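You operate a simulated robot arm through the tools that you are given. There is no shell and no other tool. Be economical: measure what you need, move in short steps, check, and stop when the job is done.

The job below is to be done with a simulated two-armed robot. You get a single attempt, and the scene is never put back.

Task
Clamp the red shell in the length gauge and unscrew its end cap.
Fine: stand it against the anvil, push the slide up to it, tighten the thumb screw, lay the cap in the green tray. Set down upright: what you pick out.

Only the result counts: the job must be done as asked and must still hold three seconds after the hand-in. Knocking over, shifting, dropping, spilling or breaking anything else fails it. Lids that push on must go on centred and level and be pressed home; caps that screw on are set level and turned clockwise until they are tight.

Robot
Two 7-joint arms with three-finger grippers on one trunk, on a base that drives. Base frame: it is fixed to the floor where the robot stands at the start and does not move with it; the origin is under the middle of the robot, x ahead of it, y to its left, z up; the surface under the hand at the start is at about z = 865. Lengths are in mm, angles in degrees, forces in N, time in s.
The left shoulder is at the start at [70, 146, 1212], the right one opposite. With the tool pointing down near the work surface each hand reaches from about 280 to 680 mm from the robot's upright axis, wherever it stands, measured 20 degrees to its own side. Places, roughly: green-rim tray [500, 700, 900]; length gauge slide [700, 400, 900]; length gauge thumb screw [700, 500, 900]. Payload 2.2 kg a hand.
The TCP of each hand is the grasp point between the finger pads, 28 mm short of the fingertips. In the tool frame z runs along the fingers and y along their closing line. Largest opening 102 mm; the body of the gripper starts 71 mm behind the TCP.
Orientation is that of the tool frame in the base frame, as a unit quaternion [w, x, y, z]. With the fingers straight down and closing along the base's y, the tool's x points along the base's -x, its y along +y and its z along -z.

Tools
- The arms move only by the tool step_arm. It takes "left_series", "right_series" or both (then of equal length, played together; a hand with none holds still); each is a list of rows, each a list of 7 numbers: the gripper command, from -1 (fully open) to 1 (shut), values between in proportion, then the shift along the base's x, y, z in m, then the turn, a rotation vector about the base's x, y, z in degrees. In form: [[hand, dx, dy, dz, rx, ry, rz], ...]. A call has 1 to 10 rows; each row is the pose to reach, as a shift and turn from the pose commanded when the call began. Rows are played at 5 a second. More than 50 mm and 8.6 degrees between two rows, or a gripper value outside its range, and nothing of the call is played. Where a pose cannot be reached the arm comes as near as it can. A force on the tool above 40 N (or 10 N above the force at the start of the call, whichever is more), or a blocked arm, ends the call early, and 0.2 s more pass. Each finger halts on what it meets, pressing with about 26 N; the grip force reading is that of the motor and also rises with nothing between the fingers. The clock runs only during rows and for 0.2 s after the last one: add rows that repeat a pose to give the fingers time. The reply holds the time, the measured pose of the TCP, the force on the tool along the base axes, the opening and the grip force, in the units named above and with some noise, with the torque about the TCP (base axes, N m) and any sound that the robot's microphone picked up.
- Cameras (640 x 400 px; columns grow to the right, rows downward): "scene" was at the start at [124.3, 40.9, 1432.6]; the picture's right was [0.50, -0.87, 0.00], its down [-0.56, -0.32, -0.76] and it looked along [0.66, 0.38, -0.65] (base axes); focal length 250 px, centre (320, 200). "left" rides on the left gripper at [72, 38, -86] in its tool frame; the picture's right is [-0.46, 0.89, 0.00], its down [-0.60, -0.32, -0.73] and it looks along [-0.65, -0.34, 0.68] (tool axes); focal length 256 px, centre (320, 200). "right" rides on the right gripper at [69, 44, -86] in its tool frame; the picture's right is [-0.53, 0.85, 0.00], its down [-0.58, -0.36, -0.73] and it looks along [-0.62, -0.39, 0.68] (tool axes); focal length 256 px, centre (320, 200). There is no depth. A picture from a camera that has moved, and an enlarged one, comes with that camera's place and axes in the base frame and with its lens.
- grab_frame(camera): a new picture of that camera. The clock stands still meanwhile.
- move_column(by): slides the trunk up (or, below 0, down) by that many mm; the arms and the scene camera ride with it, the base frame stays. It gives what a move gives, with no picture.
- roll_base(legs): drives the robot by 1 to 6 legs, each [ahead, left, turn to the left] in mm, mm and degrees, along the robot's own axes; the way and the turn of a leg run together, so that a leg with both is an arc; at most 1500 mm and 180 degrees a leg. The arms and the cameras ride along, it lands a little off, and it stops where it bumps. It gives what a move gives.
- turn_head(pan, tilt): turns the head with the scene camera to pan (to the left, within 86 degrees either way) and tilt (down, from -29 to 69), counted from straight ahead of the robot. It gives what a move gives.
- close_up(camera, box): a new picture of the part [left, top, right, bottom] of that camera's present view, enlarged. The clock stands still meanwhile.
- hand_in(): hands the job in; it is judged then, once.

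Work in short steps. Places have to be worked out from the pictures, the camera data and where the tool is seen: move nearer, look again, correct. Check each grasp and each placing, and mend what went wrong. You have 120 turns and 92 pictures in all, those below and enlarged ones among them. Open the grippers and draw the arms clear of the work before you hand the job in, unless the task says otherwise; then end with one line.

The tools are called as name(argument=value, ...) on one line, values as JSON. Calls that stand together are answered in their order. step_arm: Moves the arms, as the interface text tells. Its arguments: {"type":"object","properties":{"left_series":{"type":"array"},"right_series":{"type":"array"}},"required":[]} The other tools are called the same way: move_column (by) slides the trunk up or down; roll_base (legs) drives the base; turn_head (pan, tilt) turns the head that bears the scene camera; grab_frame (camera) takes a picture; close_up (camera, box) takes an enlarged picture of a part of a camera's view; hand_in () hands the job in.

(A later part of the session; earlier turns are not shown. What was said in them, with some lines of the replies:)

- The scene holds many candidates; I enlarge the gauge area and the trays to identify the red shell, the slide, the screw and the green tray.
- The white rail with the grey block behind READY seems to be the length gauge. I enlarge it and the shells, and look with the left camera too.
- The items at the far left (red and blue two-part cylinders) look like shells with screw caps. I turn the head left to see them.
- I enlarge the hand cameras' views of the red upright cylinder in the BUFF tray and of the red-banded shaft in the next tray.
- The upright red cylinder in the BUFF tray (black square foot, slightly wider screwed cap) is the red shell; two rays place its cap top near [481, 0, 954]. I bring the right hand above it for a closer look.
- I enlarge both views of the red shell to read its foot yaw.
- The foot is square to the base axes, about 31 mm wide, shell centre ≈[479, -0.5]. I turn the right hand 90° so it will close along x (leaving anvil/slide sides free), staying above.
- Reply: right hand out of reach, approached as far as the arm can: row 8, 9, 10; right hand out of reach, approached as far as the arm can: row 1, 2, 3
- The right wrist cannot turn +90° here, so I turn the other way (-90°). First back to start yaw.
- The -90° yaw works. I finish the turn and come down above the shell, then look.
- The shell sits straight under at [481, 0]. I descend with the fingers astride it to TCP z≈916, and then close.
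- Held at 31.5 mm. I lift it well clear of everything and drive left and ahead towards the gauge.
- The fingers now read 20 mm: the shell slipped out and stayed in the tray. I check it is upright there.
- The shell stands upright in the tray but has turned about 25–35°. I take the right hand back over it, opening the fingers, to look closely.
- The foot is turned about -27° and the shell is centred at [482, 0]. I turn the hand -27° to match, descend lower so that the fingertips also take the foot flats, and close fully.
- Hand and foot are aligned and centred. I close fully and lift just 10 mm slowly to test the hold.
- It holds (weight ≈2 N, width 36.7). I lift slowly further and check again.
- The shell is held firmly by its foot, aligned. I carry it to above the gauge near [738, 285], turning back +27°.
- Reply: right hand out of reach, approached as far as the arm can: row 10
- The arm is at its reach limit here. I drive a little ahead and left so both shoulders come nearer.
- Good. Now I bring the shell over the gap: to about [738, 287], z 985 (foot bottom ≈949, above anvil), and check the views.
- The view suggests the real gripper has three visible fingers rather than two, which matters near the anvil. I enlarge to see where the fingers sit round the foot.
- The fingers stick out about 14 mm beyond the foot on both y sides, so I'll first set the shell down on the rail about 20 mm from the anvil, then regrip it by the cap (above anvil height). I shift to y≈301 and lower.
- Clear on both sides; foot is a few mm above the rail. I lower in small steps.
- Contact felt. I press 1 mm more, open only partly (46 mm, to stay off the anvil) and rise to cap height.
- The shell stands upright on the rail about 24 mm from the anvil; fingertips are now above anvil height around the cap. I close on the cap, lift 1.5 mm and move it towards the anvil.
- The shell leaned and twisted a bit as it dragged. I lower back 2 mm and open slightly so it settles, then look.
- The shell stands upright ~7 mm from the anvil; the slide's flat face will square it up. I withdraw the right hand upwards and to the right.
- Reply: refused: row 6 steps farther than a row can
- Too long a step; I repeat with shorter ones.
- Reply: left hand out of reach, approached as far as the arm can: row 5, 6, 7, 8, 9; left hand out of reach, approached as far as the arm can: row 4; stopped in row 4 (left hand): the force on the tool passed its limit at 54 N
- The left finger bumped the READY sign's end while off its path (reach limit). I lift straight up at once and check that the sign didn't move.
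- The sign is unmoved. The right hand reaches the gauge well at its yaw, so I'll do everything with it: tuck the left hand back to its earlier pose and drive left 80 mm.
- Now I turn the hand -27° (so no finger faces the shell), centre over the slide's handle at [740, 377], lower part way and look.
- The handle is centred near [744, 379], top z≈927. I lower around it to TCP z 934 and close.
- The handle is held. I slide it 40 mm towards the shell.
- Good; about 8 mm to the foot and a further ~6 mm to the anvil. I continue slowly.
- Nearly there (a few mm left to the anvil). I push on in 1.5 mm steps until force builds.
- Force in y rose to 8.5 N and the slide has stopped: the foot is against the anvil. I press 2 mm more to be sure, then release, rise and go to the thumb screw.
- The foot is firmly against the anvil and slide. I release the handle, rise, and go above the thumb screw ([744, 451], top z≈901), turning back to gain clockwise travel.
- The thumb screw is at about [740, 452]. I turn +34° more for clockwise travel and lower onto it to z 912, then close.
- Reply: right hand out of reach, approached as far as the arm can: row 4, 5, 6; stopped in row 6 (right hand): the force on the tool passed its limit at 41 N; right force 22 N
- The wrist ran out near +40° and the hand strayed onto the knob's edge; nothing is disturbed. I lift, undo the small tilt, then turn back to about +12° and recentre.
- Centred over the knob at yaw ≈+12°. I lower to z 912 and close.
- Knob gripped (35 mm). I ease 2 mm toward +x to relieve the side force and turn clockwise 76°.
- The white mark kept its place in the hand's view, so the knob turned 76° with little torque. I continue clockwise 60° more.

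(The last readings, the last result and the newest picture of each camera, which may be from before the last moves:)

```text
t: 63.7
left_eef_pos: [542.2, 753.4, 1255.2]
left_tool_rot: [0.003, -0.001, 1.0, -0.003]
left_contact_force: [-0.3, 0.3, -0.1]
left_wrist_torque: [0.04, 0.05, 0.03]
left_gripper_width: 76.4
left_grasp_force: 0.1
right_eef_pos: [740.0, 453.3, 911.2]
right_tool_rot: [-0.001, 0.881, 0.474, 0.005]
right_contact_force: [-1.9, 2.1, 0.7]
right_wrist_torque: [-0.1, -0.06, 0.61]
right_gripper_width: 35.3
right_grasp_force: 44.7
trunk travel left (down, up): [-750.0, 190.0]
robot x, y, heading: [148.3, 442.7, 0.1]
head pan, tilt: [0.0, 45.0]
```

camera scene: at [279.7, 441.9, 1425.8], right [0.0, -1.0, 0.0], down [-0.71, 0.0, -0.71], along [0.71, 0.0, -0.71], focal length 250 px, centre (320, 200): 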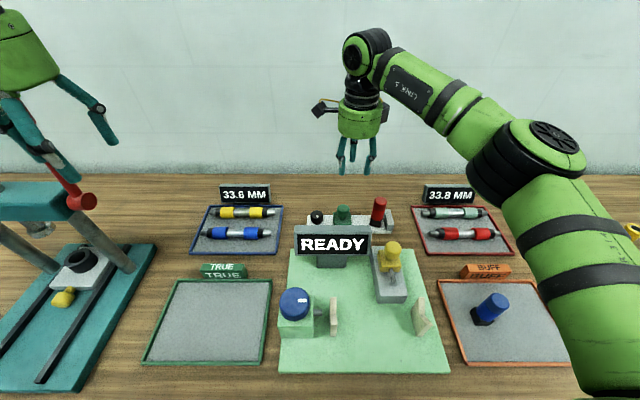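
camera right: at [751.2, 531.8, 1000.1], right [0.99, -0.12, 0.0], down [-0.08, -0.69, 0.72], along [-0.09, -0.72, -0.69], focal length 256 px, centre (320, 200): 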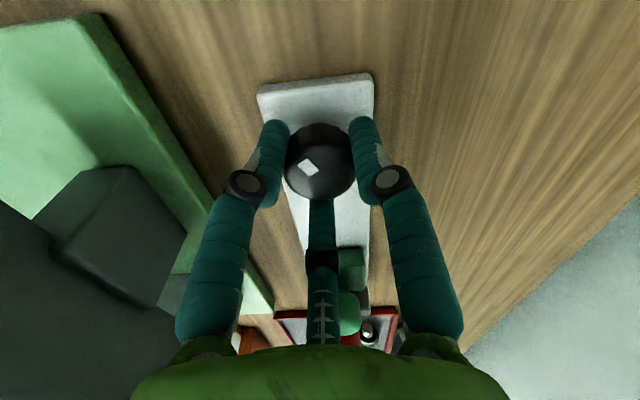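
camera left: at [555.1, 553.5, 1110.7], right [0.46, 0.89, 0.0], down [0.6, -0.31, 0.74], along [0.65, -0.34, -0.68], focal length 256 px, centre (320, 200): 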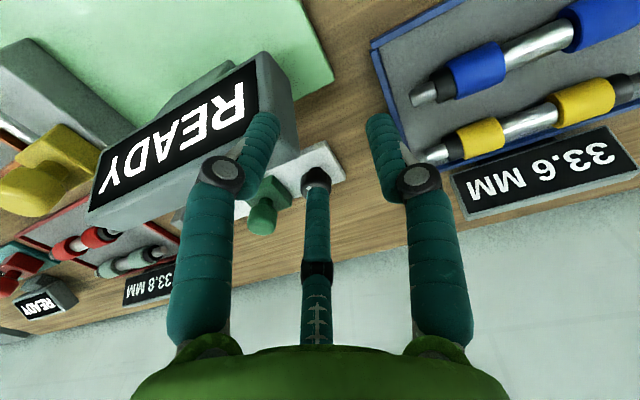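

The torque about z has risen to 0.61 N m: the screw is getting tight. I try 16° more.

step_arm(right_series=[[1, 0, 0, 0, 0, 0, -8], [1, 0, 0, 0, 0, 0, -16], [1, 0, 0, 0, 0, 0, -16]])

grab_frame(camera="right")

```text
t: 64.5
left_eef_pos: [543.0, 753.7, 1255.1]
left_tool_rot: [0.003, -0.002, 1.0, -0.004]
left_contact_force: [0.1, 1.0, 0.5]
left_wrist_torque: [0.02, -0.01, 0.03]
left_gripper_width: 76.2
left_grasp_force: 0.0
right_eef_pos: [739.5, 452.9, 910.9]
right_tool_rot: [0.0, 0.939, 0.345, 0.005]
right_contact_force: [-3.3, 1.7, -4.2]
right_wrist_torque: [0.09, -0.11, 0.14]
right_gripper_width: 34.9
right_grasp_force: 45.1
trunk travel left (down, up): [-750.0, 190.0]
robot x, y, heading: [149.5, 443.7, 0.1]
head pan, tilt: [0.0, 45.0]
```

```text
32 pictures are left
camera right: at [821.1, 462.9, 998.5], right [0.14, -0.99, 0.0], down [-0.68, -0.1, 0.72], along [-0.72, -0.1, -0.69], focal length 256 px, centre (320, 200)
```

right: 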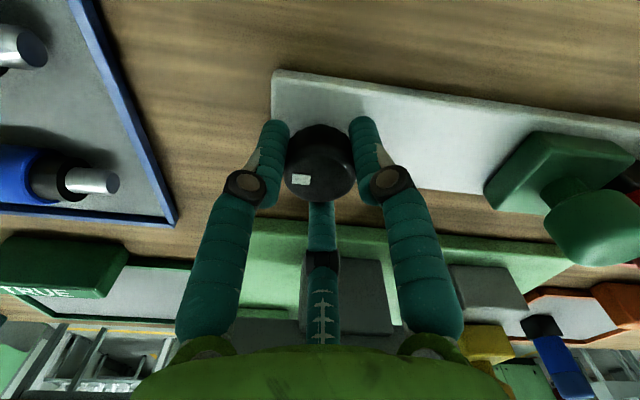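

The mark shifted within the grip: the knob stopped and the fingers slipped, so the screw is tight. I release, rise and move over the shell's cap at [743, 274].

step_arm(right_series=[[0.4, 0, 0, 0, 0, 0, 0], [0.05, 0, 0, 0, 0, 0, 0], [0.05, 0, 0, 0.03, 0, 0, 0], [0.05, 0, 0, 0.075, 0, 0, 0], [0.05, 0, 0, 0.12, 0, 0, 0], [0.05, 0.001, -0.045, 0.125, 0, 0, 4], [0.05, 0.002, -0.09, 0.125, 0, 0, 8], [0.05, 0.003, -0.135, 0.125, 0, 0, 12], [0.05, 0.004, -0.178, 0.125, 0, 0, 15]])

grab_frame(camera="right")

close_up(camera="scene", box=[290, 150, 410, 240])

```text
t: 66.5
left_eef_pos: [543.3, 751.1, 1257.0]
left_tool_rot: [0.002, -0.001, 1.0, -0.003]
left_contact_force: [0.3, -1.0, 0.1]
left_wrist_torque: [0.0, 0.0, 0.0]
left_gripper_width: 76.4
left_grasp_force: 0.0
right_eef_pos: [745.2, 270.3, 1036.1]
right_tool_rot: [-0.003, 0.884, 0.467, 0.006]
right_contact_force: [-1.1, -0.2, -0.7]
right_wrist_torque: [-0.03, 0.03, -0.02]
right_gripper_width: 48.5
right_grasp_force: 0.0
trunk travel left (down, up): [-750.0, 190.0]
robot x, y, heading: [147.0, 437.9, 0.4]
head pan, tilt: [0.0, 45.0]
```

```text
31 pictures are left
camera right: at [820.9, 302.2, 1124.7], right [0.4, -0.92, -0.01], down [-0.63, -0.28, 0.72], along [-0.67, -0.28, -0.69], focal length 256 px, centre (320, 200)
```

right: 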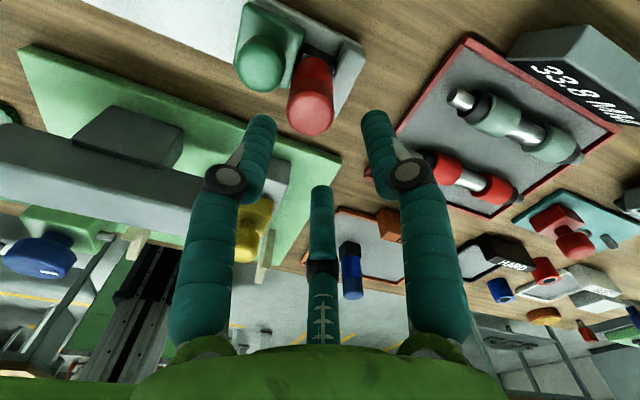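

```text
4.44 times, centred on (350, 195) of scene
camera zoom: at [279.7, 437.0, 1425.8], right [0.0, -1.0, 0.0], down [-0.71, 0.0, -0.71], along [0.71, 0.0, -0.71], focal length 1111 px, centre (187, 222)
```

zoom: 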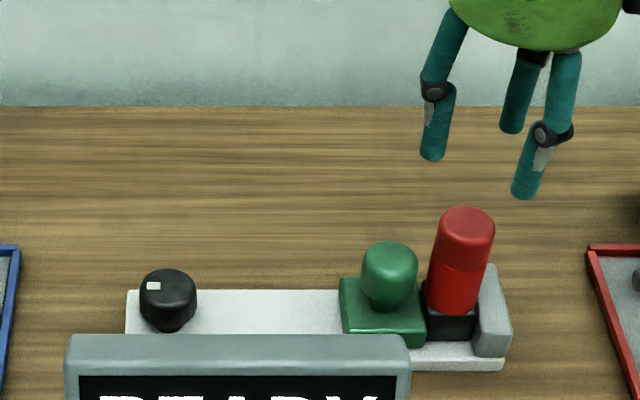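

Foot is clamped squarely between slide and anvil. I lower onto the cap (tips just above the joint line) and close.

step_arm(right_series=[[0.05, -0.004, 0, -0.03, -0.6, 0.45, 0], [0.05, -0.004, 0, -0.06, -0.6, 0.45, 0], [0.05, -0.004, 0, -0.075, -0.6, 0.45, 0], [0.5, -0.004, 0, -0.075, -0.6, 0.45, 0], [1, -0.004, 0, -0.075, -0.6, 0.45, 0], [1, -0.004, 0, -0.075, -0.6, 0.45, 0]])

close_up(camera="scene", box=[330, 170, 410, 230])

grab_frame(camera="right")

```text
t: 67.9
left_eef_pos: [543.0, 753.6, 1256.9]
left_tool_rot: [0.002, -0.002, 1.0, -0.005]
left_contact_force: [0.2, 0.6, -0.6]
left_wrist_torque: [0.04, 0.01, 0.01]
left_gripper_width: 76.7
left_grasp_force: 0.0
right_eef_pos: [740.1, 276.0, 963.0]
right_tool_rot: [0.002, 0.885, 0.465, 0.002]
right_contact_force: [0.8, 1.8, 8.5]
right_wrist_torque: [0.24, -0.11, -0.02]
right_gripper_width: 32.2
right_grasp_force: 26.2
trunk travel left (down, up): [-750.0, 190.0]
robot x, y, heading: [146.9, 443.0, 0.2]
head pan, tilt: [0.0, 45.0]
```

```text
6.67 times, centred on (370, 200) of scene
camera zoom: at [278.5, 440.5, 1426.0], right [0.0, -1.0, 0.0], down [-0.71, 0.0, -0.71], along [0.71, 0.0, -0.71], focal length 1667 px, centre (-13, 200)
```

zoom: 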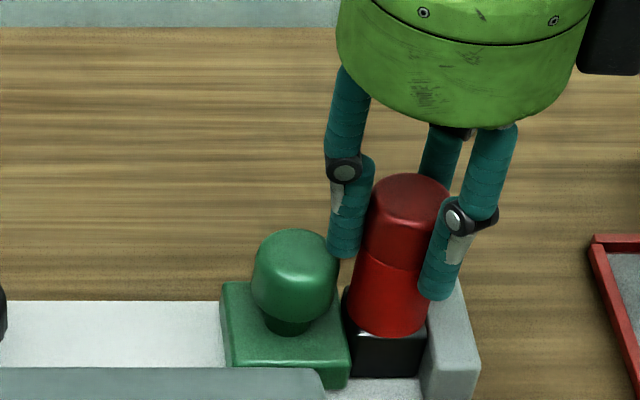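

```text
28 pictures are left
camera right: at [816.0, 307.9, 1050.1], right [0.39, -0.92, 0.0], down [-0.63, -0.27, 0.73], along [-0.67, -0.29, -0.69], focal length 256 px, centre (320, 200)
```

right: 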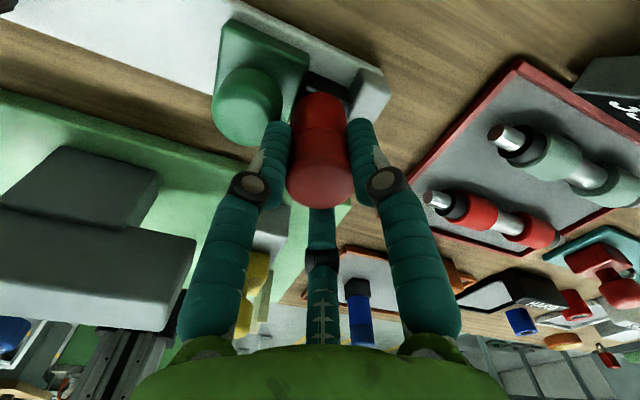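

The joint line works out at z≈943, so the tips overlap the body. I open, rise 11 mm so only the cap is held, and close again.

step_arm(right_series=[[0.2, 0, 0, 0, 0, 0, 0], [0.2, 0, -0.001, 0.006, 0, 0, 0], [0.2, 0, -0.001, 0.011, 0, 0, 0], [0.6, 0, -0.001, 0.011, 0, 0, 0], [1, 0, -0.001, 0.011, 0, 0, 0], [1, 0, -0.001, 0.011, 0, 0, 0]])

step_arm(right_series=[[1, 0, 0, 0, 0, 0, 8.5], [1, 0, 0, 0, 0, 0, 17], [1, 0, 0, 0, 0, 0, 25.5], [1, 0, 0, 0, 0, 0, 34], [1, 0, 0, 0, 0, 0, 42.5], [1, 0, 0, 0, 0, 0, 51]])

close_up(camera="scene", box=[330, 170, 410, 230])

```text
t: 69.3
left_eef_pos: [543.0, 753.7, 1255.6]
left_tool_rot: [0.003, -0.002, 1.0, -0.004]
left_contact_force: [-0.4, -0.3, -0.2]
left_wrist_torque: [-0.03, 0.0, -0.01]
left_gripper_width: 76.6
left_grasp_force: 0.0
right_eef_pos: [740.7, 275.2, 973.6]
right_tool_rot: [0.001, 0.884, 0.467, 0.0]
right_contact_force: [-2.7, 4.5, -3.3]
right_wrist_torque: [0.24, 0.23, 0.05]
right_gripper_width: 31.7
right_grasp_force: 26.4
trunk travel left (down, up): [-750.0, 190.0]
robot x, y, heading: [148.3, 439.4, 0.1]
head pan, tilt: [0.0, 45.0]
```

```text
t: 70.7
left_eef_pos: [542.7, 755.4, 1255.0]
left_tool_rot: [0.003, -0.002, 1.0, -0.004]
left_contact_force: [-0.2, 0.6, 0.9]
left_wrist_torque: [0.03, 0.0, 0.02]
left_gripper_width: 76.8
left_grasp_force: 0.0
right_eef_pos: [741.0, 275.3, 973.5]
right_tool_rot: [0.002, 0.596, 0.803, 0.001]
right_contact_force: [1.2, 11.6, -1.9]
right_wrist_torque: [0.79, -0.11, 0.01]
right_gripper_width: 31.4
right_grasp_force: 26.1
trunk travel left (down, up): [-750.0, 190.0]
robot x, y, heading: [145.8, 441.3, 0.2]
head pan, tilt: [0.0, 45.0]
```

```text
6.67 times, centred on (370, 200) of scene
camera zoom: at [280.3, 442.6, 1425.8], right [0.0, -1.0, 0.0], down [-0.71, 0.0, -0.71], along [0.71, 0.0, -0.71], focal length 1667 px, centre (-13, 200)
```

zoom: 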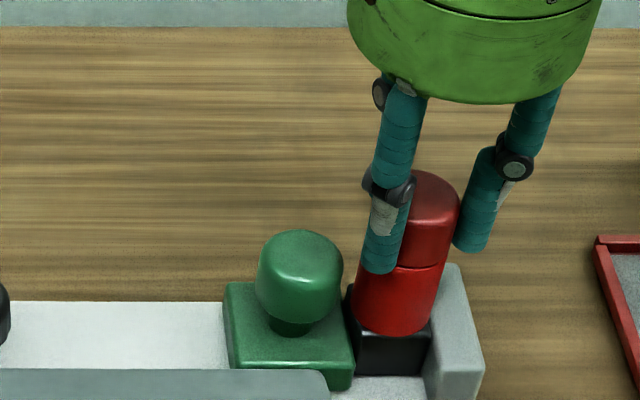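

A thin gap opens at the joint: the cap is unscrewing. I ease 1.5 mm to +y and continue counter-clockwise, rising slightly.

step_arm(right_series=[[1, 0, 0.0015, 0, 0, 0, 0], [1, 0, 0.0015, 0, 0, 0, 8.5], [1, 0, 0.0015, 0, 0, 0, 17], [1, 0, 0.0015, 0, 0, 0, 25.5], [1, 0, 0.0015, 0.0005, 0, 0, 34], [1, 0, 0.0015, 0.0005, 0, 0, 42.5], [1, 0, 0.0015, 0.0005, 0, 0, 51], [1, 0, 0.0015, 0.0005, 0, 0, 59.5], [1, 0, 0.0015, 0.001, 0, 0, 68], [1, 0, 0.0015, 0.001, 0, 0, 76.5]])

close_up(camera="scene", box=[330, 170, 410, 230])

```text
t: 72.9
left_eef_pos: [543.5, 755.5, 1254.2]
left_tool_rot: [0.002, -0.002, 1.0, -0.004]
left_contact_force: [-1.6, 0.0, -0.9]
left_wrist_torque: [0.03, 0.02, 0.04]
left_gripper_width: 76.3
left_grasp_force: 0.1
right_eef_pos: [740.9, 275.2, 975.8]
right_tool_rot: [-0.001, -0.028, 1.0, 0.001]
right_contact_force: [0.0, 7.2, -0.5]
right_wrist_torque: [0.5, 0.05, -0.02]
right_gripper_width: 31.7
right_grasp_force: 26.0
trunk travel left (down, up): [-750.0, 190.0]
robot x, y, heading: [149.2, 438.0, -0.2]
head pan, tilt: [0.0, 45.0]
```

```text
6.67 times, centred on (370, 200) of scene
camera zoom: at [279.6, 441.5, 1425.8], right [0.0, -1.0, 0.0], down [-0.71, 0.0, -0.71], along [0.71, 0.0, -0.71], focal length 1667 px, centre (-13, 200)
```

zoom: 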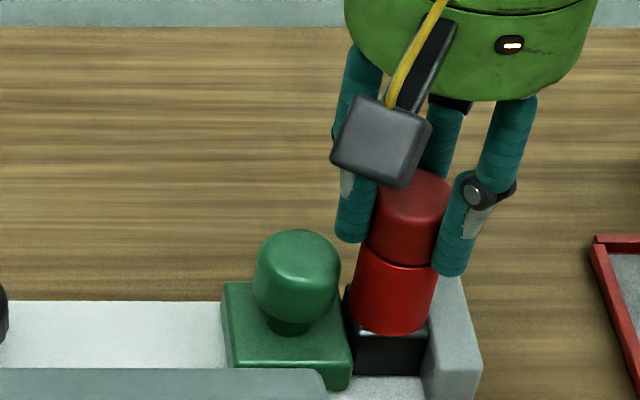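

The gap grows. I turn 25° more, open, and wind the hand back for another stroke.

step_arm(right_series=[[1, 0, 0, 0, 0, 0, 8.5], [1, 0, 0, 0.0005, 0, 0, 17], [1, 0, 0, 0.0005, 0, 0, 25], [0.3, 0, 0, 0.0005, 0, 0, 25], [0.1, 0, 0, 0.001, 0, 0, 25], [0.1, 0, 0, 0.001, 0, 0, 17], [0.1, 0, 0, 0.001, 0, 0, 8.5], [0.1, 0, 0, 0.001, 0, 0, 0], [0.1, 0, 0, 0.001, 0, 0, -8.5], [0.1, 0, 0, 0.001, 0, 0, -17]])

step_arm(right_series=[[0.1, 0, 0, 0, 0, 0, -8.5], [0.1, 0, 0, 0, 0, 0, -17], [0.1, 0, 0, 0, 0, 0, -25.5], [0.1, 0, 0, 0, 0, 0, -34], [0.1, 0, 0, 0, 0, 0, -42.5], [0.1, 0, 0, 0, 0, 0, -51], [0.1, 0, 0, 0, 0, 0, -59.5], [0.1, 0, 0, 0, 0, 0, -68], [0.1, 0, 0, 0, 0, 0, -76.5], [0.1, 0, 0, 0, 0, 0, -85]])

step_arm(right_series=[[0.1, 0, 0, 0, 0, 0, -8.5], [0.1, 0, 0, 0, 0, 0, -17], [0.1, 0, 0, 0, 0, 0, -25], [0.6, 0, 0, 0, 0, 0, -25], [1, 0, 0, 0, 0, 0, -25], [1, 0, 0, 0, 0, 0, -25]])

close_up(camera="scene", box=[330, 170, 410, 230])

```text
t: 75.1
left_eef_pos: [543.8, 753.9, 1256.1]
left_tool_rot: [0.003, -0.002, 1.0, -0.004]
left_contact_force: [0.1, -0.2, -0.1]
left_wrist_torque: [-0.01, 0.01, 0.03]
left_gripper_width: 76.7
left_grasp_force: 0.1
right_eef_pos: [741.1, 274.7, 975.7]
right_tool_rot: [0.0, 0.123, 0.992, 0.002]
right_contact_force: [-0.4, -0.6, 0.6]
right_wrist_torque: [0.02, -0.01, 0.04]
right_gripper_width: 45.7
right_grasp_force: 0.0
trunk travel left (down, up): [-750.0, 190.0]
robot x, y, heading: [146.0, 442.5, 0.0]
head pan, tilt: [0.0, 45.0]
```

```text
t: 77.3
left_eef_pos: [544.1, 755.3, 1256.2]
left_tool_rot: [0.002, -0.002, 1.0, -0.003]
left_contact_force: [1.2, -0.2, -0.6]
left_wrist_torque: [0.0, 0.0, 0.01]
left_gripper_width: 76.5
left_grasp_force: 0.0
right_eef_pos: [740.5, 274.4, 974.7]
right_tool_rot: [0.001, 0.762, 0.648, 0.0]
right_contact_force: [-0.4, 0.3, -0.5]
right_wrist_torque: [-0.03, 0.02, 0.0]
right_gripper_width: 46.2
right_grasp_force: 0.0
trunk travel left (down, up): [-750.0, 190.0]
robot x, y, heading: [146.7, 440.6, 0.2]
head pan, tilt: [0.0, 45.0]
```

```text
t: 78.7
left_eef_pos: [543.8, 754.5, 1255.7]
left_tool_rot: [0.003, -0.002, 1.0, -0.005]
left_contact_force: [0.4, -0.4, -0.1]
left_wrist_torque: [0.03, -0.01, 0.01]
left_gripper_width: 76.3
left_grasp_force: 0.1
right_eef_pos: [740.2, 275.6, 975.2]
right_tool_rot: [0.002, 0.883, 0.47, 0.001]
right_contact_force: [-0.1, 2.3, 0.2]
right_wrist_torque: [0.09, 0.03, -0.03]
right_gripper_width: 33.1
right_grasp_force: 25.9
trunk travel left (down, up): [-750.0, 190.0]
robot x, y, heading: [146.9, 440.3, 0.1]
head pan, tilt: [0.0, 45.0]
```

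```text
6.67 times, centred on (370, 200) of scene
camera zoom: at [279.5, 440.5, 1425.9], right [0.0, -1.0, 0.0], down [-0.71, 0.0, -0.71], along [0.71, 0.0, -0.71], focal length 1667 px, centre (-13, 200)
```

zoom: 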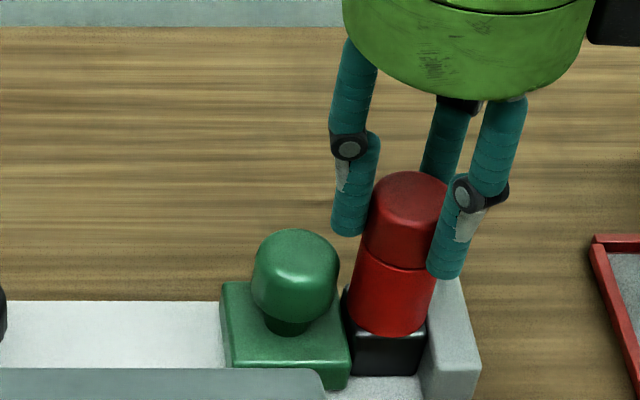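

The cap stays in place with a thin gap. I make the second counter-clockwise stroke.

step_arm(right_series=[[1, 0, 0, 0, 0, 0, 8.5], [1, 0, 0, 0, 0, 0, 17], [1, 0, 0, 0, 0, 0, 25.5], [1, 0, 0, 0.0003, 0, 0, 34], [1, 0, 0, 0.0003, 0, 0, 42.5], [1, 0, 0, 0.0003, 0, 0, 51], [1, 0, 0, 0.0005, 0, 0, 59.5], [1, 0, 0, 0.0005, 0, 0, 68], [1, 0, 0, 0.0005, 0, 0, 76.5], [1, 0, 0, 0.0005, 0, 0, 85]])

step_arm(right_series=[[1, 0, 0, 0, 0, 0, 8.5], [1, 0, 0, 0, 0, 0, 17], [1, 0, 0, 0, 0, 0, 25.5], [1, 0, 0, 0.0003, 0, 0, 34], [1, 0, 0, 0.0003, 0, 0, 42.5], [1, 0, 0, 0.0003, 0, 0, 51], [1, 0, 0, 0.0005, 0, 0, 59.5], [1, 0, 0, 0.0005, 0, 0, 65]])

close_up(camera="scene", box=[330, 170, 410, 230])

```text
t: 80.9
left_eef_pos: [542.1, 755.0, 1255.7]
left_tool_rot: [0.003, -0.002, 1.0, -0.004]
left_contact_force: [-0.4, -0.2, 0.3]
left_wrist_torque: [-0.02, 0.01, -0.01]
left_gripper_width: 76.6
left_grasp_force: 0.1
right_eef_pos: [740.2, 274.8, 976.6]
right_tool_rot: [0.002, 0.332, 0.943, 0.001]
right_contact_force: [0.9, 5.7, 2.5]
right_wrist_torque: [0.37, -0.11, 0.0]
right_gripper_width: 32.4
right_grasp_force: 25.4
trunk travel left (down, up): [-750.0, 190.0]
robot x, y, heading: [150.1, 442.9, 0.1]
head pan, tilt: [0.0, 45.0]
```

```text
t: 82.7
left_eef_pos: [542.8, 753.4, 1255.6]
left_tool_rot: [0.002, -0.002, 1.0, -0.003]
left_contact_force: [0.1, 0.7, 0.2]
left_wrist_torque: [-0.04, -0.04, -0.01]
left_gripper_width: 76.6
left_grasp_force: 0.0
right_eef_pos: [740.2, 272.0, 975.6]
right_tool_rot: [-0.001, -0.226, 0.974, 0.001]
right_contact_force: [-0.2, -0.8, 0.0]
right_wrist_torque: [0.0, 0.0, -0.02]
right_gripper_width: 32.5
right_grasp_force: 26.2
trunk travel left (down, up): [-750.0, 190.0]
robot x, y, heading: [149.3, 436.6, 0.1]
head pan, tilt: [0.0, 45.0]
```

```text
6.67 times, centred on (370, 200) of scene
camera zoom: at [279.9, 439.4, 1425.8], right [0.0, -1.0, 0.0], down [-0.71, 0.0, -0.71], along [0.71, 0.0, -0.71], focal length 1667 px, centre (-13, 200)
```

zoom: 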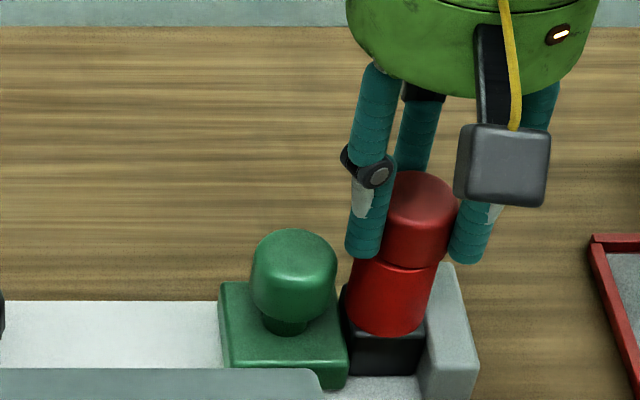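

Side force and torque fell to zero and the cap shifted slightly over the body: it's free. I lift gently 25 mm and check.

step_arm(right_series=[[1, 0, 0, 0.003, 0, 0, 0], [1, 0, 0, 0.008, 0, 0, 0], [1, 0, 0, 0.016, 0, 0, 0], [1, 0, 0, 0.026, 0, 0, 0]])

close_up(camera="scene", box=[330, 150, 410, 230])

```text
t: 83.7
left_eef_pos: [542.7, 754.1, 1256.1]
left_tool_rot: [0.002, -0.002, 1.0, -0.003]
left_contact_force: [-0.3, -0.1, 0.7]
left_wrist_torque: [-0.01, -0.01, 0.02]
left_gripper_width: 76.4
left_grasp_force: 0.1
right_eef_pos: [740.8, 274.6, 1003.3]
right_tool_rot: [0.001, -0.226, 0.974, 0.002]
right_contact_force: [-1.2, 1.4, 0.7]
right_wrist_torque: [0.03, 0.0, 0.03]
right_gripper_width: 32.3
right_grasp_force: 26.6
trunk travel left (down, up): [-750.0, 190.0]
robot x, y, heading: [147.5, 442.0, -0.0]
head pan, tilt: [0.0, 45.0]
```

```text
5.00 times, centred on (370, 190) of scene
camera zoom: at [279.5, 439.8, 1425.8], right [0.0, -1.0, 0.0], down [-0.71, 0.0, -0.71], along [0.71, 0.0, -0.71], focal length 1250 px, centre (70, 250)
```

zoom: 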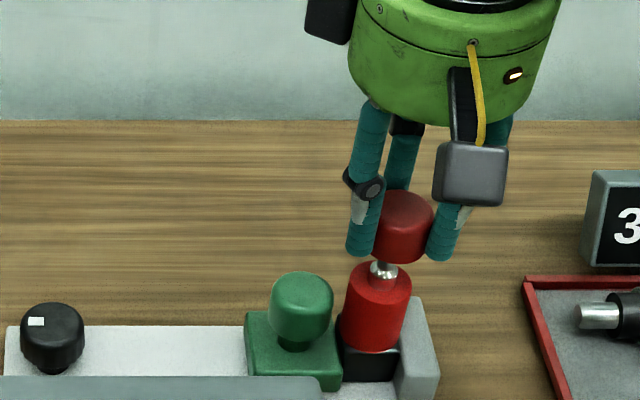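

The cap is off (silver stud exposed) and the shell stays clamped. I lift the cap to z≈1110, raise the left hand out of the way, and start towards the green tray, aiming for [480, 612].

step_arm(right_series=[[1, 0, 0, 0.02, 0, 0, 0], [1, 0, 0, 0.05, 0, 0, 0], [1, 0, 0, 0.08, 0, 0, 0], [1, 0, 0, 0.107, 0, 0, 0], [1, -0.02, 0.03, 0.107, 0, 0, -4], [1, -0.045, 0.06, 0.107, 0, 0, -8], [1, -0.07, 0.09, 0.107, 0, 0, -12], [1, -0.095, 0.12, 0.107, 0, 0, -16], [1, -0.12, 0.15, 0.107, 0, 0, -20], [1, -0.14, 0.175, 0.107, 0, 0, -24]], left_series=[[-0.5, 0, 0, 0.02, 0, 0, 0], [-0.5, 0, 0, 0.04, 0, 0, 0], [-0.5, 0, 0, 0.06, 0, 0, 0], [-0.5, 0, 0, 0.08, 0, 0, 0], [-0.5, 0, 0, 0.1, 0, 0, 0], [-0.5, 0, 0, 0.1, 0, 0, 0], [-0.5, 0, 0, 0.1, 0, 0, 0], [-0.5, 0, 0, 0.1, 0, 0, 0], [-0.5, 0, 0, 0.1, 0, 0, 0], [-0.5, 0, 0, 0.1, 0, 0, 0]])

step_arm(right_series=[[1, -0.02, 0.027, 0, 0, 0, 0], [1, -0.04, 0.054, 0, 0, 0, 0], [1, -0.06, 0.081, 0, 0, 0, 0], [1, -0.08, 0.108, 0, 0, 0, 0], [1, -0.1, 0.135, 0, 0, 0, 0], [1, -0.12, 0.162, 0, 0, 0, 0]])

grab_frame(camera="scene")

```text
t: 85.9
left_eef_pos: [541.6, 755.2, 1354.2]
left_tool_rot: [0.002, -0.001, 1.0, -0.004]
left_contact_force: [-1.1, -0.5, 0.3]
left_wrist_torque: [0.0, 0.01, 0.04]
left_gripper_width: 76.5
left_grasp_force: 0.0
right_eef_pos: [600.5, 452.3, 1110.3]
right_tool_rot: [0.001, -0.017, 1.0, 0.0]
right_contact_force: [-0.4, 0.3, -1.0]
right_wrist_torque: [-0.01, -0.02, 0.02]
right_gripper_width: 31.9
right_grasp_force: 26.0
trunk travel left (down, up): [-750.0, 190.0]
robot x, y, heading: [146.9, 441.1, -0.0]
head pan, tilt: [0.0, 45.0]
```

```text
t: 87.3
left_eef_pos: [541.9, 756.4, 1355.2]
left_tool_rot: [0.003, -0.001, 1.0, -0.005]
left_contact_force: [-1.5, -0.2, 0.6]
left_wrist_torque: [-0.02, 0.02, 0.0]
left_gripper_width: 76.5
left_grasp_force: 0.1
right_eef_pos: [479.1, 613.7, 1108.8]
right_tool_rot: [0.001, -0.017, 1.0, 0.001]
right_contact_force: [0.2, -0.4, -0.3]
right_wrist_torque: [-0.06, 0.01, -0.01]
right_gripper_width: 32.0
right_grasp_force: 26.0
trunk travel left (down, up): [-750.0, 190.0]
robot x, y, heading: [149.5, 438.2, 0.0]
head pan, tilt: [0.0, 45.0]
```

```text
22 pictures are left
camera scene: at [278.6, 441.4, 1425.9], right [0.0, -1.0, 0.0], down [-0.71, 0.0, -0.71], along [0.71, 0.0, -0.71], focal length 250 px, centre (320, 200)
```

scene: 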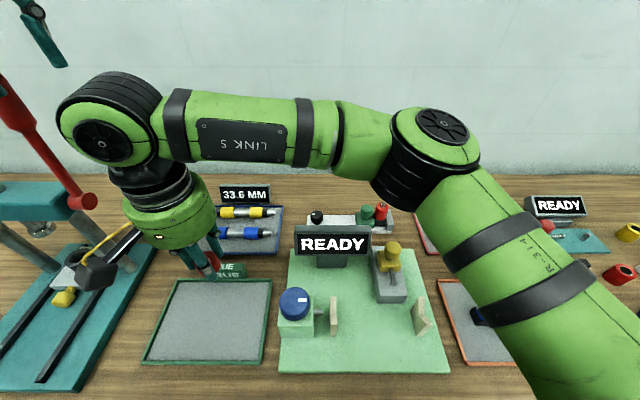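

The cap is over the tray's right half at [479, 614]. I lower it to just above the floor.

step_arm(right_series=[[1, 0, 0, -0.045, 0, 0, 0], [1, 0, 0, -0.09, 0, 0, 0], [1, 0, 0, -0.135, 0, 0, 0], [1, 0, 0, -0.17, 0, 0, 0], [1, 0, 0, -0.192, 0, 0, 0]])

grab_frame(camera="right")

grab_frame(camera="scene")

```text
t: 88.5
left_eef_pos: [542.3, 753.0, 1357.0]
left_tool_rot: [0.003, -0.002, 1.0, -0.004]
left_contact_force: [-0.1, -0.7, -0.9]
left_wrist_torque: [0.01, -0.03, 0.01]
left_gripper_width: 76.4
left_grasp_force: 0.1
right_eef_pos: [482.4, 610.9, 917.7]
right_tool_rot: [0.001, -0.017, 1.0, 0.002]
right_contact_force: [0.4, -0.3, -0.3]
right_wrist_torque: [-0.02, 0.02, 0.01]
right_gripper_width: 32.0
right_grasp_force: 25.7
trunk travel left (down, up): [-750.0, 190.0]
robot x, y, heading: [151.6, 438.4, -0.2]
head pan, tilt: [0.0, 45.0]
```

```text
21 pictures are left
camera right: at [413.0, 651.7, 1004.2], right [0.5, 0.86, 0.0], down [0.59, -0.35, 0.73], along [0.63, -0.37, -0.68], focal length 256 px, centre (320, 200)
```

right: 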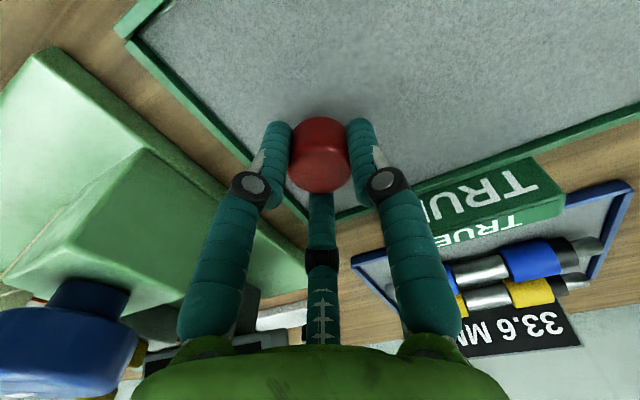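

```text
20 pictures are left
camera scene: at [279.8, 439.9, 1425.9], right [0.0, -1.0, 0.0], down [-0.71, 0.0, -0.71], along [0.71, 0.0, -0.71], focal length 250 px, centre (320, 200)
```

scene: 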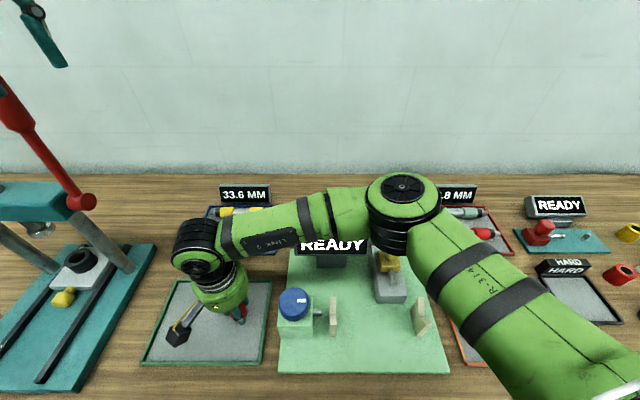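

The cap hangs about 15 mm above the tray floor, level. I lower slowly until touch.

step_arm(right_series=[[1, 0, 0, -0.004, 0, 0, 0], [1, 0, 0, -0.008, 0, 0, 0], [1, 0, 0, -0.011, 0, 0, 0], [1, 0, 0, -0.013, 0, 0, 0]])

close_up(camera="right", box=[220, 80, 420, 220])

```text
t: 89.5
left_eef_pos: [542.5, 753.9, 1354.8]
left_tool_rot: [0.003, -0.001, 1.0, -0.003]
left_contact_force: [-0.3, 0.6, -0.4]
left_wrist_torque: [0.02, -0.04, 0.01]
left_gripper_width: 76.4
left_grasp_force: 0.1
right_eef_pos: [481.5, 611.2, 905.2]
right_tool_rot: [0.0, -0.018, 1.0, 0.002]
right_contact_force: [-0.1, 0.3, 0.0]
right_wrist_torque: [0.0, 0.0, 0.0]
right_gripper_width: 31.9
right_grasp_force: 26.0
trunk travel left (down, up): [-750.0, 190.0]
robot x, y, heading: [146.4, 440.6, -0.1]
head pan, tilt: [0.0, 45.0]
```

```text
2.86 times, centred on (320, 150) of right
camera zoom: at [412.2, 651.7, 990.7], right [0.5, 0.86, 0.0], down [0.59, -0.35, 0.73], along [0.63, -0.37, -0.68], focal length 731 px, centre (320, 343)
```

zoom: 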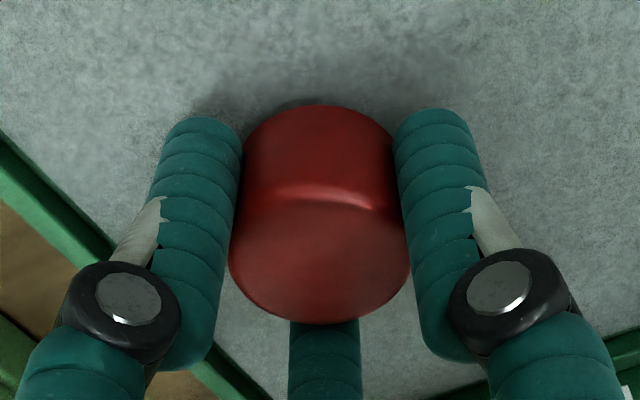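

Not yet touching (force 0), floor is very near. I continue in 1–1.5 mm steps.

step_arm(right_series=[[1, 0, 0, -0.0015, 0, 0, 0], [1, 0, 0, -0.003, 0, 0, 0]])

step_arm(right_series=[[1, 0, 0, -0.001, 0, 0, 0], [1, 0, 0, -0.002, 0, 0, 0]])

```text
t: 90.1
left_eef_pos: [542.3, 753.6, 1356.5]
left_tool_rot: [0.003, -0.002, 1.0, -0.003]
left_contact_force: [-0.1, 0.2, -0.6]
left_wrist_torque: [0.0, 0.0, 0.03]
left_gripper_width: 76.4
left_grasp_force: 0.1
right_eef_pos: [481.4, 610.5, 901.1]
right_tool_rot: [0.0, -0.018, 1.0, 0.002]
right_contact_force: [-0.1, -0.6, -0.9]
right_wrist_torque: [-0.02, -0.01, -0.01]
right_gripper_width: 31.8
right_grasp_force: 26.1
trunk travel left (down, up): [-750.0, 190.0]
robot x, y, heading: [147.7, 440.3, -0.1]
head pan, tilt: [0.0, 45.0]
```

```text
t: 90.7
left_eef_pos: [542.4, 753.1, 1355.2]
left_tool_rot: [0.002, -0.001, 1.0, -0.003]
left_contact_force: [0.4, -0.1, -0.1]
left_wrist_torque: [-0.01, 0.02, 0.03]
left_gripper_width: 76.5
left_grasp_force: 0.0
right_eef_pos: [481.6, 610.5, 899.3]
right_tool_rot: [0.001, -0.018, 1.0, 0.001]
right_contact_force: [-0.5, 0.3, -0.5]
right_wrist_torque: [0.01, -0.01, -0.02]
right_gripper_width: 31.9
right_grasp_force: 26.0
trunk travel left (down, up): [-750.0, 190.0]
robot x, y, heading: [146.6, 441.3, 0.4]
head pan, tilt: [0.0, 45.0]
```

Still free; two more millimetres.

step_arm(right_series=[[1, 0, 0, -0.001, 0, 0, 0], [1, 0, 0, -0.002, 0, 0, 0]])

close_up(camera="right", box=[220, 80, 420, 220])

```text
t: 91.3
left_eef_pos: [543.7, 754.5, 1354.9]
left_tool_rot: [0.003, -0.001, 1.0, -0.004]
left_contact_force: [-0.7, -0.8, -0.6]
left_wrist_torque: [-0.01, -0.01, 0.03]
left_gripper_width: 76.4
left_grasp_force: 0.1
right_eef_pos: [481.5, 612.0, 896.7]
right_tool_rot: [0.001, -0.018, 1.0, 0.001]
right_contact_force: [0.3, 0.1, -0.1]
right_wrist_torque: [0.0, -0.01, -0.04]
right_gripper_width: 31.5
right_grasp_force: 26.1
trunk travel left (down, up): [-750.0, 190.0]
robot x, y, heading: [147.3, 441.1, -0.0]
head pan, tilt: [0.0, 45.0]
```

```text
2.86 times, centred on (320, 150) of right
camera zoom: at [411.9, 652.2, 983.6], right [0.5, 0.86, 0.0], down [0.59, -0.35, 0.73], along [0.63, -0.37, -0.68], focal length 731 px, centre (320, 343)
```

zoom: 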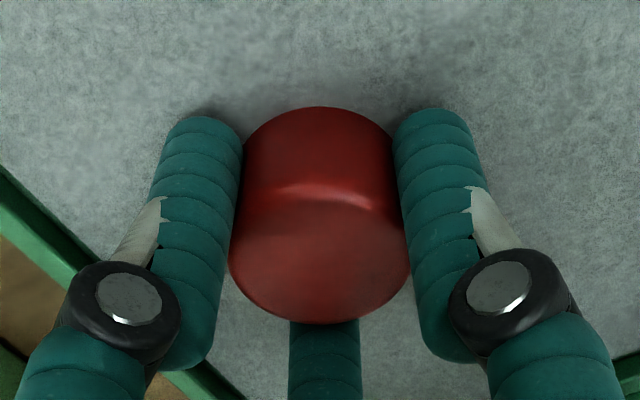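

The contact shadow is tight under the cap; one more millimetre at a time until a force shows.

step_arm(right_series=[[1, 0, 0, -0.001, 0, 0, 0], [1, 0, 0, -0.001, 0, 0, 0]])

step_arm(right_series=[[1, 0, 0, -0.001, 0, 0, 0], [1, 0, 0, -0.001, 0, 0, 0]])

```text
t: 91.9
left_eef_pos: [542.9, 753.7, 1355.6]
left_tool_rot: [0.003, -0.002, 1.0, -0.004]
left_contact_force: [0.2, 0.2, 0.3]
left_wrist_torque: [-0.01, 0.03, 0.01]
left_gripper_width: 76.3
left_grasp_force: 0.1
right_eef_pos: [481.2, 612.4, 896.1]
right_tool_rot: [0.001, -0.018, 1.0, 0.002]
right_contact_force: [0.1, 0.1, 3.8]
right_wrist_torque: [-0.05, -0.06, 0.02]
right_gripper_width: 31.7
right_grasp_force: 26.7
trunk travel left (down, up): [-750.0, 190.0]
robot x, y, heading: [144.1, 442.6, -0.2]
head pan, tilt: [0.0, 45.0]
```

```text
t: 92.5
left_eef_pos: [541.9, 751.7, 1356.3]
left_tool_rot: [0.003, -0.002, 1.0, -0.003]
left_contact_force: [0.8, 0.2, -0.2]
left_wrist_torque: [0.01, 0.01, -0.05]
left_gripper_width: 76.4
left_grasp_force: 0.0
right_eef_pos: [481.2, 612.4, 896.2]
right_tool_rot: [0.001, -0.017, 1.0, 0.002]
right_contact_force: [2.1, -0.8, 10.9]
right_wrist_torque: [-0.11, -0.07, 0.03]
right_gripper_width: 32.0
right_grasp_force: 26.0
trunk travel left (down, up): [-750.0, 190.0]
robot x, y, heading: [148.3, 438.7, 0.3]
head pan, tilt: [0.0, 45.0]
```

The floor is touched (10.9 N). I open to 50 mm and rise straight up, then retrace the path outward.

step_arm(right_series=[[0.5, 0, 0, 0.001, 0, 0, 0], [0.2, 0, 0, 0.001, 0, 0, 0], [0, 0, 0, 0.002, 0, 0, 0], [0, 0, 0, 0.015, 0, 0, 0], [0, 0, 0, 0.04, 0, 0, 0], [0, 0, 0, 0.085, 0, 0, 0], [-0.2, 0, 0, 0.13, 0, 0, 0], [-0.2, 0, 0, 0.175, 0, 0, 0], [-0.2, 0, 0, 0.21, 0, 0, 0]])

step_arm(right_series=[[-0.2, 0.01, -0.045, 0, 0, 0, 0], [-0.2, 0.02, -0.09, 0, 0, 0, 0], [-0.2, 0.03, -0.135, 0, 0, 0, 0], [-0.2, 0.03, -0.18, 0, 0, 0, 0], [-0.2, 0.03, -0.225, 0, 0, 0, 0], [-0.2, 0.03, -0.27, 0, 0, 0, 0], [-0.2, 0.03, -0.315, 0, 0, 0, 0], [-0.2, 0.03, -0.36, 0, 0, 0, 0], [-0.2, 0.03, -0.4, 0, 0, 0, 0]])

grab_frame(camera="scene")

```text
t: 94.5
left_eef_pos: [541.9, 753.9, 1355.9]
left_tool_rot: [0.003, -0.002, 1.0, -0.003]
left_contact_force: [-0.4, 0.0, -0.2]
left_wrist_torque: [0.02, -0.01, -0.03]
left_gripper_width: 76.5
left_grasp_force: 0.0
right_eef_pos: [480.0, 610.1, 1106.2]
right_tool_rot: [0.001, -0.019, 1.0, 0.001]
right_contact_force: [0.3, 0.5, -0.5]
right_wrist_torque: [-0.01, -0.04, 0.01]
right_gripper_width: 61.2
right_grasp_force: 0.0
trunk travel left (down, up): [-750.0, 190.0]
robot x, y, heading: [149.2, 436.7, 0.2]
head pan, tilt: [0.0, 45.0]
```

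```text
t: 96.5
left_eef_pos: [540.7, 751.5, 1356.1]
left_tool_rot: [0.003, -0.002, 1.0, -0.004]
left_contact_force: [-0.1, 0.4, 0.0]
left_wrist_torque: [0.02, -0.03, -0.03]
left_gripper_width: 76.6
left_grasp_force: 0.0
right_eef_pos: [510.1, 208.8, 1102.8]
right_tool_rot: [0.001, -0.018, 1.0, 0.002]
right_contact_force: [-0.4, 0.5, 0.1]
right_wrist_torque: [0.02, -0.04, -0.01]
right_gripper_width: 61.1
right_grasp_force: 0.0
trunk travel left (down, up): [-750.0, 190.0]
robot x, y, heading: [148.2, 444.4, 0.1]
head pan, tilt: [0.0, 45.0]
```

```text
17 pictures are left
camera scene: at [278.7, 438.0, 1426.0], right [0.0, -1.0, 0.0], down [-0.71, 0.0, -0.71], along [0.71, 0.0, -0.71], focal length 250 px, centre (320, 200)
```

scene: 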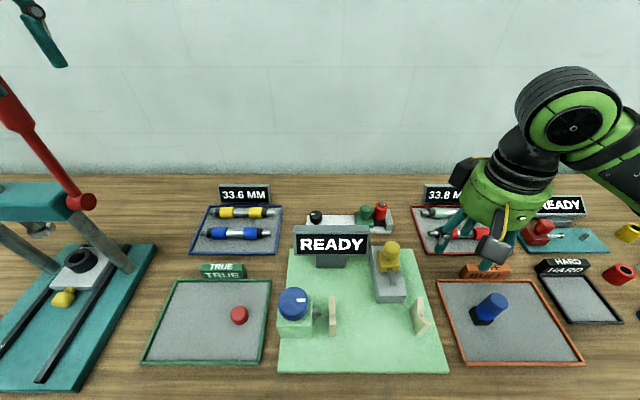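

The cap sits in the green tray and all else looks unmoved. I enlarge the cap and the gauge for a final check.

close_up(camera="scene", box=[300, 190, 400, 240])

close_up(camera="scene", box=[210, 290, 270, 340])

```text
6.40 times, centred on (350, 215) of scene
camera zoom: at [278.7, 438.0, 1426.0], right [0.0, -1.0, 0.0], down [-0.71, 0.0, -0.71], along [0.71, 0.0, -0.71], focal length 1600 px, centre (128, 104)
```

zoom: 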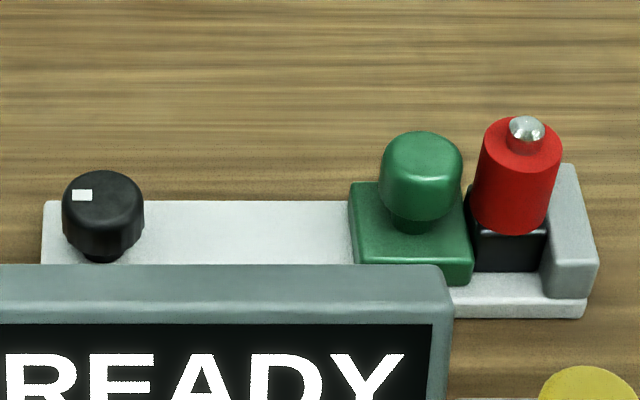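

```text
8.00 times, centred on (240, 315) of scene
camera zoom: at [278.7, 438.0, 1426.0], right [0.0, -1.0, 0.0], down [-0.71, 0.0, -0.71], along [0.71, 0.0, -0.71], focal length 2000 px, centre (960, -720)
```

zoom: 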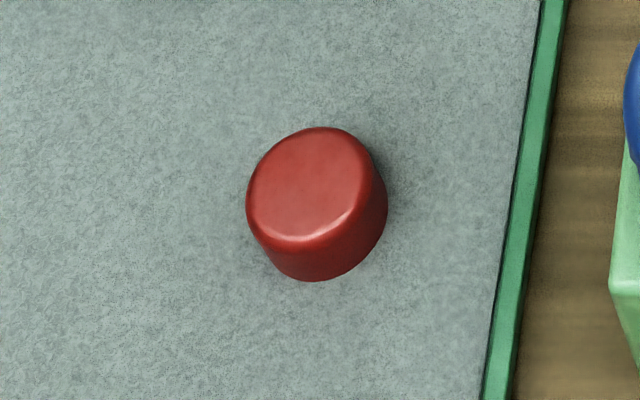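

Shell clamped flush and upright, screw tight, cap upright in the green tray. I open both hands fully, clear of the work, and hand in.

step_arm(right_series=[[-1, 0, 0, 0.03, 0, 0, 0], [-1, 0, 0, 0.06, 0, 0, 0]], left_series=[[-1, 0, 0, 0, 0, 0, 0], [-1, 0, 0, 0, 0, 0, 0]])

hand_in()

```text
t: 97.1
left_eef_pos: [540.2, 754.2, 1357.1]
left_tool_rot: [0.004, -0.003, 1.0, -0.003]
left_contact_force: [0.0, -0.6, -0.6]
left_wrist_torque: [-0.01, -0.03, -0.02]
left_gripper_width: 101.6
left_grasp_force: 0.1
right_eef_pos: [509.6, 210.5, 1165.5]
right_tool_rot: [0.002, -0.017, 1.0, 0.002]
right_contact_force: [0.5, -0.1, 0.9]
right_wrist_torque: [-0.05, -0.06, 0.02]
right_gripper_width: 102.0
right_grasp_force: 0.1
trunk travel left (down, up): [-750.0, 190.0]
robot x, y, heading: [148.8, 442.7, 0.0]
head pan, tilt: [0.0, 45.0]
```

```text
The job is handed in.
```

The job is handed in: the red shell is clamped upright between anvil and slide, the thumb screw turned until my grip slipped on it, and its end cap upright in the green tray; on the way the shell slipped from the gripper once in its tray and the left hand bumped the READY sign at up to 54 N, but the pictures show both still upright and the sign unmoved.
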